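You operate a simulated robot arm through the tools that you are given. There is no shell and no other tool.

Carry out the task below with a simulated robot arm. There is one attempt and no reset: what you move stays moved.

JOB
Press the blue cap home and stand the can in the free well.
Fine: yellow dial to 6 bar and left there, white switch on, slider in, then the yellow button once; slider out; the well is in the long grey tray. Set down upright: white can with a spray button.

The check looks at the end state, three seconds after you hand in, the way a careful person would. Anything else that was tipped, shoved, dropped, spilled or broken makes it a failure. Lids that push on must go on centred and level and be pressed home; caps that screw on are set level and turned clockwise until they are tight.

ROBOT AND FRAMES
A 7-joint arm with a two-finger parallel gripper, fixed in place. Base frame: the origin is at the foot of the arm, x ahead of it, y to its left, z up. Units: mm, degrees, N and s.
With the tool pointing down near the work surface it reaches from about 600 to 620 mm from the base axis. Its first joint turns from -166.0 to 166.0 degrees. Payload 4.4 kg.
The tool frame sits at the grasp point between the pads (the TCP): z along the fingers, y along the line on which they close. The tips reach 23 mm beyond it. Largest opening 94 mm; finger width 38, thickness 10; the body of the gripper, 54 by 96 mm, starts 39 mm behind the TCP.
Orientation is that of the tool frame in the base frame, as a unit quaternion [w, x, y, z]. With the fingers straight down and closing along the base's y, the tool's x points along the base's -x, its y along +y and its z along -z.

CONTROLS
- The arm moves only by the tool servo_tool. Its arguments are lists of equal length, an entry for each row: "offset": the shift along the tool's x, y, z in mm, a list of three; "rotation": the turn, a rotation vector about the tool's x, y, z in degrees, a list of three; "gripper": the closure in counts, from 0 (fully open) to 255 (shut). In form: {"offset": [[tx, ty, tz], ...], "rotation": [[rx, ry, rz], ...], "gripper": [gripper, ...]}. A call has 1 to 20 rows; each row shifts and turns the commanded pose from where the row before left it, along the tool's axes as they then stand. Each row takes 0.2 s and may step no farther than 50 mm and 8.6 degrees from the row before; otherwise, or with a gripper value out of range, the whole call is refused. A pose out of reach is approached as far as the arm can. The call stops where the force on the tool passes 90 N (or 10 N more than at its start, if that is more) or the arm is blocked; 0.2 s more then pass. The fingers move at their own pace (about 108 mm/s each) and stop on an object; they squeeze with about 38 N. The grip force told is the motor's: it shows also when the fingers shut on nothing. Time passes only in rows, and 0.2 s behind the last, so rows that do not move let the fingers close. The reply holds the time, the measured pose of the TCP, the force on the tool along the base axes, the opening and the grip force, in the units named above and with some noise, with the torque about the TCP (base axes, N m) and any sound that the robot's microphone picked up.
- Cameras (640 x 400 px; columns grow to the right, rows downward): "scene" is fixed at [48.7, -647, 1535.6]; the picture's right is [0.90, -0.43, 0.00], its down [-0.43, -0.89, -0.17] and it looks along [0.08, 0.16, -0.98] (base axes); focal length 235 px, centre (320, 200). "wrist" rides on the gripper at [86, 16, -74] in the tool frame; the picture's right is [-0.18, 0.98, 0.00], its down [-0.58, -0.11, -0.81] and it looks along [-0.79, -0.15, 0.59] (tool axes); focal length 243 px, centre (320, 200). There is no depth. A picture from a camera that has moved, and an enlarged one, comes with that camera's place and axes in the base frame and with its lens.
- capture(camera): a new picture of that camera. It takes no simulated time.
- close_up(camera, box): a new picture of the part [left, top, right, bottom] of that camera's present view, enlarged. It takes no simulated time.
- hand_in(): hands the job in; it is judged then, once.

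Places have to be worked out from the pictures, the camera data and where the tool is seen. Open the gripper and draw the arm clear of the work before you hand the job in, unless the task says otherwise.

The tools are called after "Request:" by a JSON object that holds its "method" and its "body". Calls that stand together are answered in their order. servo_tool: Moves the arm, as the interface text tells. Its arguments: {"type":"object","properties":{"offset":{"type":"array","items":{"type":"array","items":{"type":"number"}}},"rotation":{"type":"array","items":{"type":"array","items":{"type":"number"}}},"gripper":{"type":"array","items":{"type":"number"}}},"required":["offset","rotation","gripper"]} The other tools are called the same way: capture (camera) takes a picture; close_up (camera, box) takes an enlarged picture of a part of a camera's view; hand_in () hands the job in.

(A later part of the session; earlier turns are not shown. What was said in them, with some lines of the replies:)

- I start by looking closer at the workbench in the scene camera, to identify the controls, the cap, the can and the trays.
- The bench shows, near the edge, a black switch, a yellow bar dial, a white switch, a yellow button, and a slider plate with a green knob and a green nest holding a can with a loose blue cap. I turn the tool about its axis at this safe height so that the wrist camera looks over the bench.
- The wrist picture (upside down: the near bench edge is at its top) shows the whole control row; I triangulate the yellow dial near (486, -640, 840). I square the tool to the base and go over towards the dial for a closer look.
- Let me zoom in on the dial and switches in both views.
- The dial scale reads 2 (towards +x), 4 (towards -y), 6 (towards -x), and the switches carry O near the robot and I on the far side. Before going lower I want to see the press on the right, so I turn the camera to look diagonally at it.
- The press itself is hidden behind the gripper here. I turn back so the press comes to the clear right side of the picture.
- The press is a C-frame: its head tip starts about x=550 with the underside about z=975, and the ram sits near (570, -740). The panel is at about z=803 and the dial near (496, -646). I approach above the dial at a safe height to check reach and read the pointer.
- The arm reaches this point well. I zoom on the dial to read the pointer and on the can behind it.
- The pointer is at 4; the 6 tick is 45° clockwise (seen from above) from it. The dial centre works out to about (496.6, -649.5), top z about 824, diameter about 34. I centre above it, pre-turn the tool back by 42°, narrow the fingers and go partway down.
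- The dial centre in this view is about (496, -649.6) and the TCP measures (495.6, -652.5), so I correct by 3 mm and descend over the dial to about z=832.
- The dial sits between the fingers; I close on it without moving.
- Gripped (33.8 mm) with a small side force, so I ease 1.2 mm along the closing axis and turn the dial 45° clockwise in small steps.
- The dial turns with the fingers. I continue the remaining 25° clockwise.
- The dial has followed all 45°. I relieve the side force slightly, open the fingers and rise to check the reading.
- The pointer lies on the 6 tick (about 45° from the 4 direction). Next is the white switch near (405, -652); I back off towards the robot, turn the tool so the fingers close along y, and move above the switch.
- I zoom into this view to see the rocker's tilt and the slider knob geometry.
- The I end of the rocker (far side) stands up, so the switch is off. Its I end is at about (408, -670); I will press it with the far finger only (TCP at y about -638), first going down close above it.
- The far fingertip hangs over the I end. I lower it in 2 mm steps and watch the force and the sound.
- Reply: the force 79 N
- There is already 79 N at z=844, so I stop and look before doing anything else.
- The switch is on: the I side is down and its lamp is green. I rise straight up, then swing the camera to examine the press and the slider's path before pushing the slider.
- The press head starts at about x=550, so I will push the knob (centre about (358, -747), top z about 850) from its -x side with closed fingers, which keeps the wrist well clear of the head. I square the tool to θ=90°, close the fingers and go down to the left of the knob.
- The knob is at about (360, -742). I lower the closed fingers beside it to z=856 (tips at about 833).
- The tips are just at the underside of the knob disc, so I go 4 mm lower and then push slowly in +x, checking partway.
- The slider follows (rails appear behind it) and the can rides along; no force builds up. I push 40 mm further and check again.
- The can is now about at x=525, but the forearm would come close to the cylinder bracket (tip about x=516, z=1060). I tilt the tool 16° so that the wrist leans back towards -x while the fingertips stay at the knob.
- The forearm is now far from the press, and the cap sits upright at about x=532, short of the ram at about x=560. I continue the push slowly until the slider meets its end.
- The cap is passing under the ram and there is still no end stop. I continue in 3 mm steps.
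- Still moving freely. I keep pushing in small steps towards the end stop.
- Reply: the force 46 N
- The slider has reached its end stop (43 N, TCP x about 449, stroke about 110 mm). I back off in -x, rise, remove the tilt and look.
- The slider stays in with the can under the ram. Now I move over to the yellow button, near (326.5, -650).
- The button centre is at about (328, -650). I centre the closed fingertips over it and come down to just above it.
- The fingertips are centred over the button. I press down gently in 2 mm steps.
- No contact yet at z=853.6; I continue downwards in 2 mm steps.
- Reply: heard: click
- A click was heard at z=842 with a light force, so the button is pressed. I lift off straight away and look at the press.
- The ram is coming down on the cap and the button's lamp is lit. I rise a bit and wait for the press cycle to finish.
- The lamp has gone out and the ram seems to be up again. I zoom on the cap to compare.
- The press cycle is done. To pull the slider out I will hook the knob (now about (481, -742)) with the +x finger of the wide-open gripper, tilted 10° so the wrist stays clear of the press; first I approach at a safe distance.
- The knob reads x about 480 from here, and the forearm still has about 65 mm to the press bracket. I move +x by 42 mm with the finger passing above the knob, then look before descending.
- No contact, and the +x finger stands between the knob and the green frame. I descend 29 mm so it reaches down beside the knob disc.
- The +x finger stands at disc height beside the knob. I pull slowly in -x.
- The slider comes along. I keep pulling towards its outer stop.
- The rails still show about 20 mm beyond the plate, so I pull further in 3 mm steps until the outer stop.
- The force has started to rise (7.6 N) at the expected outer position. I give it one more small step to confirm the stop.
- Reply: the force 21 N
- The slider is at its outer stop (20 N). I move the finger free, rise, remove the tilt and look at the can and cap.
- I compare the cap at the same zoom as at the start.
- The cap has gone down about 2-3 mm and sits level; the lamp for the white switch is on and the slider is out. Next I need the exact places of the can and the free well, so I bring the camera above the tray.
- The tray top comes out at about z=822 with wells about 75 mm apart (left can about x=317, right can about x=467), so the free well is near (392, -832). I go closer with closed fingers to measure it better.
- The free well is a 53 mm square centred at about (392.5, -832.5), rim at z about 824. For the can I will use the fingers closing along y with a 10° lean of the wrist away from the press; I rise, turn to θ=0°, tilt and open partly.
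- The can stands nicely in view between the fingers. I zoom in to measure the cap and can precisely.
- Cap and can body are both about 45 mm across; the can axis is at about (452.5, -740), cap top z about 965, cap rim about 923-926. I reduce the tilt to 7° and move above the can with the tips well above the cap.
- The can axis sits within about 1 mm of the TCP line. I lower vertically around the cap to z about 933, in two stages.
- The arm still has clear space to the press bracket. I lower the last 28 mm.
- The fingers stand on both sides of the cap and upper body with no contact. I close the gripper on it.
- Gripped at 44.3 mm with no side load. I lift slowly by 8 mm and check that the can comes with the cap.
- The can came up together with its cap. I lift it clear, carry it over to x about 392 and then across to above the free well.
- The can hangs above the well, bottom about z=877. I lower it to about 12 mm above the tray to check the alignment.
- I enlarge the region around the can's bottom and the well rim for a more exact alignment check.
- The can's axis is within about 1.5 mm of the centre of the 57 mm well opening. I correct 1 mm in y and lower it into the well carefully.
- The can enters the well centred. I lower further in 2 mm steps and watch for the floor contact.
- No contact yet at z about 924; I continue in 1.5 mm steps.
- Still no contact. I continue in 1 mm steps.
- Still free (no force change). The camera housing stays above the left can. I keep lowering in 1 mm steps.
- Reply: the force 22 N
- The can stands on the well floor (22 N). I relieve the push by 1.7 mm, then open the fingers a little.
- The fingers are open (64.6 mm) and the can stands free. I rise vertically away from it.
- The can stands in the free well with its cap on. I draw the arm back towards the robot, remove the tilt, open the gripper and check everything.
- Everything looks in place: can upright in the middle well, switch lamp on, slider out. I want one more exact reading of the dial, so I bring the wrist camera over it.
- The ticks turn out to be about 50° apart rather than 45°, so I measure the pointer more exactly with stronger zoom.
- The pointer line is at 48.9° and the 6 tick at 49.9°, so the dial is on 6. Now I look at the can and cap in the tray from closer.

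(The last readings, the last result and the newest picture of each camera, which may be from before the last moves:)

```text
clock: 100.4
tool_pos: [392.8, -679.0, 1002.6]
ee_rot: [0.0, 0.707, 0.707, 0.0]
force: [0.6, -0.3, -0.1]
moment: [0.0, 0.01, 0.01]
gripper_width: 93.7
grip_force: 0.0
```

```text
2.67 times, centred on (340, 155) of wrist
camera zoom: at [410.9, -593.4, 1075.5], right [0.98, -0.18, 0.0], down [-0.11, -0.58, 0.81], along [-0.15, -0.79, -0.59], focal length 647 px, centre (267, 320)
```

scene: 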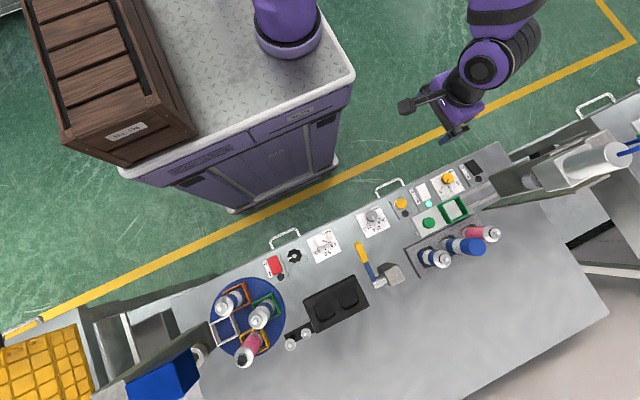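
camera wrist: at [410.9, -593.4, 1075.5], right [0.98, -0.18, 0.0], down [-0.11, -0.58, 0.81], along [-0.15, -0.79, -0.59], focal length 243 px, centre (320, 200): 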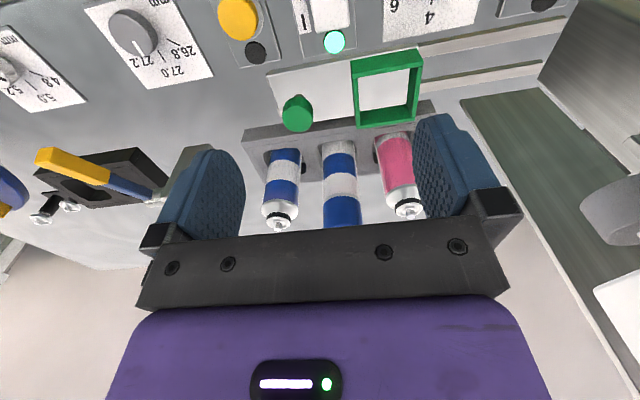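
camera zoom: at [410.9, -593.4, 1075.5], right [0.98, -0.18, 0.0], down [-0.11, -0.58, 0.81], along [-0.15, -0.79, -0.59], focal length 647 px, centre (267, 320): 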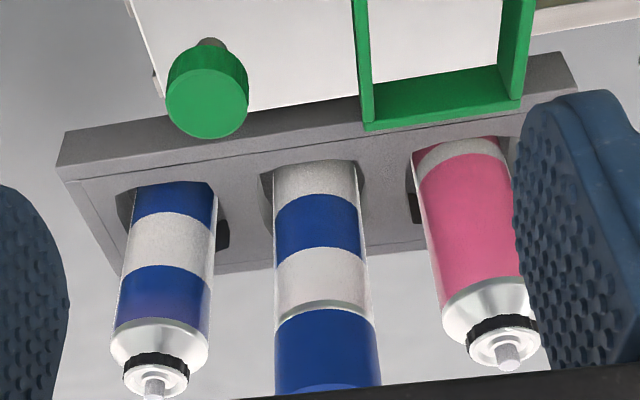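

I zoom in strongly on the seam between cap and can.

Request:
{"method": "close_up", "body": {"camera": "wrist", "box": [315, 180, 370, 230]}}

Request:
{"method": "close_up", "body": {"camera": "scene", "box": [435, 230, 495, 265]}}

```text
8.00 times, centred on (342, 205) of wrist
camera zoom: at [410.9, -593.4, 1075.5], right [0.98, -0.18, 0.0], down [-0.11, -0.58, 0.81], along [-0.15, -0.79, -0.59], focal length 1941 px, centre (140, 160)
```

zoom: 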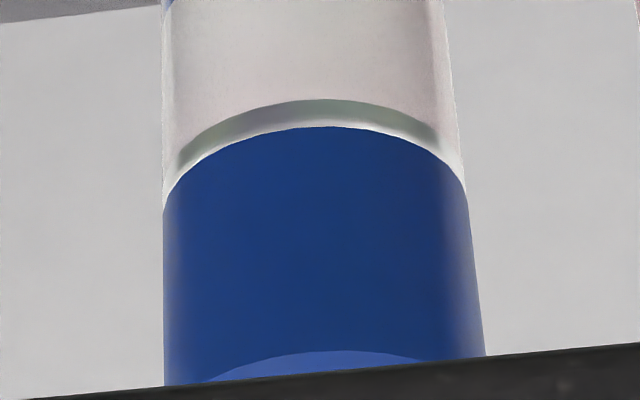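

```text
10.67 times, centred on (465, 248) of scene
camera zoom: at [48.7, -647.0, 1535.6], right [0.9, -0.43, 0.0], down [-0.43, -0.89, -0.17], along [0.08, 0.16, -0.98], focal length 2508 px, centre (-1227, -307)
```

zoom: 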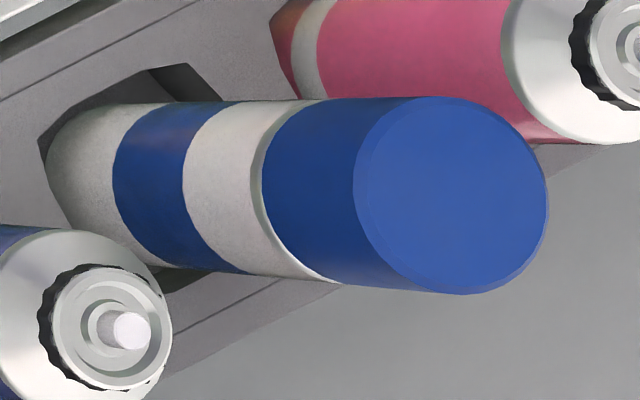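

The cap sits level with an even seam. As a harmless check that it is really home, I will press its top gently and centrally with closed fingertips and see whether it yields; first I go above it.

Request:
{"method": "servo_tool", "body": {"offset": [[0, 0, 0], [0, 0, 0], [-37.5, 0.2, 0], [-37.5, 0.2, 0], [-37.5, 0.2, 0], [-38, 0.2, 0], [0, 0, 0]], "rotation": [[0, 0, 0], [0, 0, 0], [0, 0, 0], [0, 0, 0], [0, 0, 0], [0, 0, 0], [0, 0, 0]], "gripper": [255, 255, 255, 255, 255, 255, 255]}}

Request:
{"method": "capture", "body": {"camera": "wrist"}}

Request:
{"method": "close_up", "body": {"camera": "scene", "box": [400, 190, 520, 280]}}

```text
clock: 102.0
tool_pos: [394.0, -833.7, 997.0]
ee_rot: [0.0, 0.708, 0.707, 0.0]
force: [0.2, 0.0, 0.2]
moment: [0.02, -0.03, 0.02]
gripper_width: 0.0
grip_force: 37.5
```

```text
taken
camera wrist: at [412.7, -748.7, 1072.0], right [0.98, -0.18, 0.0], down [-0.11, -0.58, 0.81], along [-0.15, -0.79, -0.59], focal length 243 px, centre (320, 200)
```

wrist: 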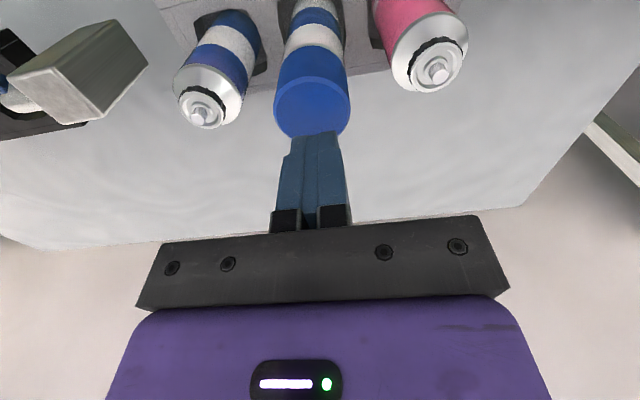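

```text
4.44 times, centred on (460, 235) of scene
camera zoom: at [48.7, -647.0, 1535.6], right [0.9, -0.43, 0.0], down [-0.43, -0.89, -0.17], along [0.08, 0.16, -0.98], focal length 1045 px, centre (-302, 44)
```

zoom: 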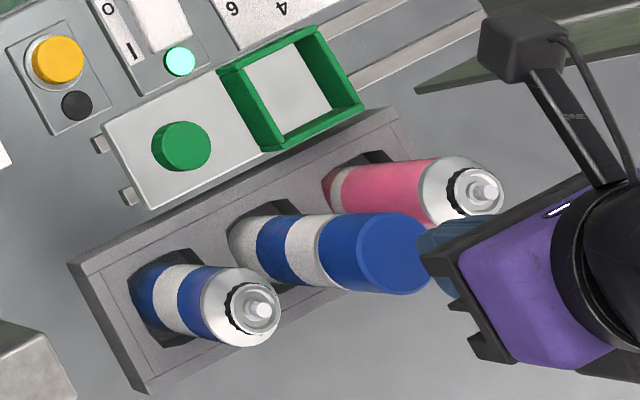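

The cap centre is at about (393.4, -828.8), so I correct by (-2.5, +5.5) mm and come down to just above the cap.

Request:
{"method": "servo_tool", "body": {"offset": [[5.5, -2.5, 0], [0, 0, 11], [0, 0, 10], [0, 0, 0]], "rotation": [[0, 0, 0], [0, 0, 0], [0, 0, 0], [0, 0, 0]], "gripper": [255, 255, 255, 255]}}

Request:
{"method": "close_up", "body": {"camera": "wrist", "box": [240, 60, 400, 220]}}

```text
clock: 103.0
tool_pos: [393.1, -825.4, 977.9]
ee_rot: [-0.001, 0.707, 0.707, 0.0]
force: [0.3, 0.3, -0.1]
moment: [-0.02, -0.04, 0.03]
gripper_width: 0.0
grip_force: 38.1
```

```text
2.50 times, centred on (320, 140) of wrist
camera zoom: at [410.0, -740.5, 1052.2], right [0.98, -0.18, 0.0], down [-0.11, -0.58, 0.81], along [-0.15, -0.79, -0.59], focal length 606 px, centre (320, 350)
```

zoom: 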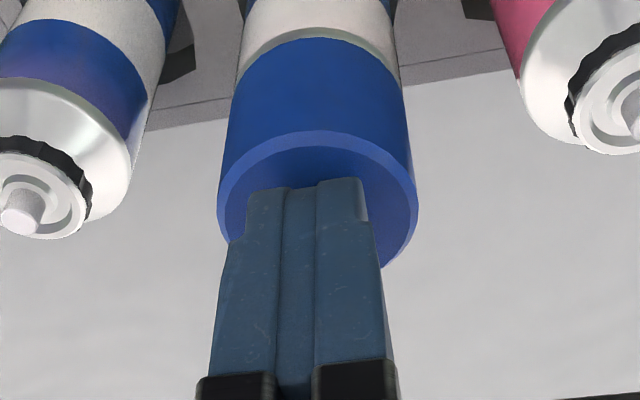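

Nearly centred; I shift 2 mm and then press down in small steps, watching force and sound.

Request:
{"method": "servo_tool", "body": {"offset": [[-2, 0, 0], [0, 0, 2], [0, 0, 2], [0, 0, 1.5], [0, 0, 0]], "rotation": [[0, 0, 0], [0, 0, 0], [0, 0, 0], [0, 0, 0], [0, 0, 0]], "gripper": [255, 255, 255, 255, 255]}}

Request:
{"method": "servo_tool", "body": {"offset": [[0, 0, 1.5], [0, 0, 1], [0, 0, 0]], "rotation": [[0, 0, 0], [0, 0, 0], [0, 0, 0]], "gripper": [255, 255, 255]}}

```text
clock: 104.2
tool_pos: [391.8, -826.7, 974.7]
ee_rot: [0.001, 0.707, 0.707, 0.0]
force: [-0.4, 0.8, 4.3]
moment: [-0.02, 0.02, -0.01]
gripper_width: 0.0
grip_force: 38.1
```

```text
clock: 105.0
tool_pos: [392.0, -826.5, 974.2]
ee_rot: [0.002, 0.707, 0.707, -0.001]
force: [1.6, 0.4, 29.6]
moment: [0.05, -0.02, -0.02]
gripper_width: 0.0
grip_force: 37.7
```

The cap does not yield at 30 N (position unchanged). I go up to about 50 N once, then lift off.

Request:
{"method": "servo_tool", "body": {"offset": [[0, 0, 1], [0, 0, 1], [0, 0, 0]], "rotation": [[0, 0, 0], [0, 0, 0], [0, 0, 0]], "gripper": [255, 255, 255]}}

```text
clock: 105.8
tool_pos: [392.2, -825.6, 972.9]
ee_rot: [0.003, 0.707, 0.707, -0.001]
force: [1.7, 2.8, 49.0]
moment: [0.11, -0.04, -0.02]
gripper_width: 0.1
grip_force: 37.7
```

The cap stands firm at 49 N, so it is home. I lift straight off, draw the arm back and open the gripper.

Request:
{"method": "servo_tool", "body": {"offset": [[0, 0, -3], [0, 0, -4], [0, 0, -20], [0, 0, -30], [0, 0, -30], [40, 0, 0], [45, 0, 0], [45, 0, 0], [45, 0, 0], [45, 0, 0], [45, 0, 0], [45, 0, 0], [40, 0, 0], [0, 0, 0], [0, 0, 0]], "rotation": [[0, 0, 0], [0, 0, 0], [0, 0, 0], [0, 0, 0], [0, 0, 0], [0, 0, 0], [0, 0, 0], [0, 0, 0], [0, 0, 0], [0, 0, 0], [0, 0, 0], [0, 0, 0], [0, 0, 0], [0, 0, 0], [0, 0, 0]], "gripper": [255, 255, 255, 255, 255, 255, 255, 255, 255, 100, 0, 0, 0, 0, 0]}}

Request:
{"method": "capture", "body": {"camera": "scene"}}

Request:
{"method": "close_up", "body": {"camera": "scene", "box": [380, 150, 520, 290]}}

Request:
{"method": "capture", "body": {"camera": "wrist"}}

```text
clock: 109.0
tool_pos: [390.7, -476.8, 1055.3]
ee_rot: [0.0, 0.707, 0.707, 0.001]
force: [-0.2, 0.8, -0.8]
moment: [0.02, -0.01, -0.02]
gripper_width: 94.1
grip_force: 0.0
```

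```text
taken
```

scene: 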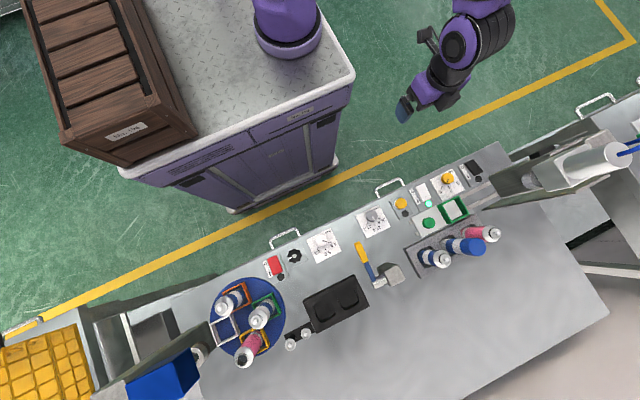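

```text
2.86 times, centred on (450, 220) of scene
camera zoom: at [48.7, -647.0, 1535.6], right [0.9, -0.43, 0.0], down [-0.43, -0.89, -0.17], along [0.08, 0.16, -0.98], focal length 672 px, centre (-51, 143)
```

zoom: 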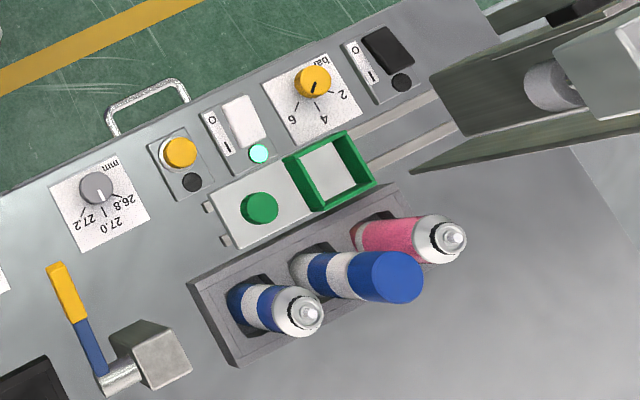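

```text
taken
camera wrist: at [408.1, -391.3, 1128.6], right [0.98, -0.18, 0.0], down [-0.11, -0.58, 0.81], along [-0.15, -0.79, -0.59], focal length 243 px, centre (320, 200)
```

wrist: 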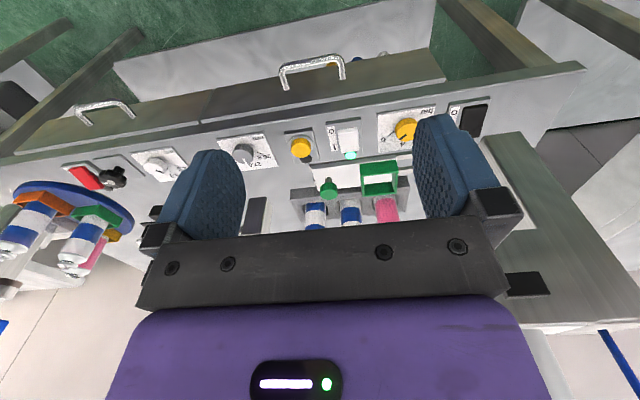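

The capped can stands upright in the free well and the cap held firm. The dial reads 6 bar, the white switch is on, the slider is out, nothing else was disturbed, and the arm is clear with the gripper open. I hand in.

Request:
{"method": "hand_in", "body": {}}

```text
The job is handed in.
```

The blue cap is pressed on and the can is standing upright in the free middle well of the long grey tray. I handed the job in and have not seen the result of the check.

- **Dial:** the yellow dial was turned to 6 bar and left there. The pointer lines up with the 6 mark to within about 1°.
- **Switch:** the white switch is on, and its lamp is lit green.
- **Press:** I pushed the slider in to its stop and pressed the yellow button once. The button clicked, the ram cycled, and I pulled the slider back out to its outer stop.
- **Cap:** it sits level and moved down only about 2 mm during the press. A thin silver ring still shows between the cap and the can. I took this as normal, because the cap did not give when I pushed on it with about 49 N afterwards.
- **Other objects:** I saw nothing else tipped, moved or spilled. The gripper is open and the arm is clear of the bench.
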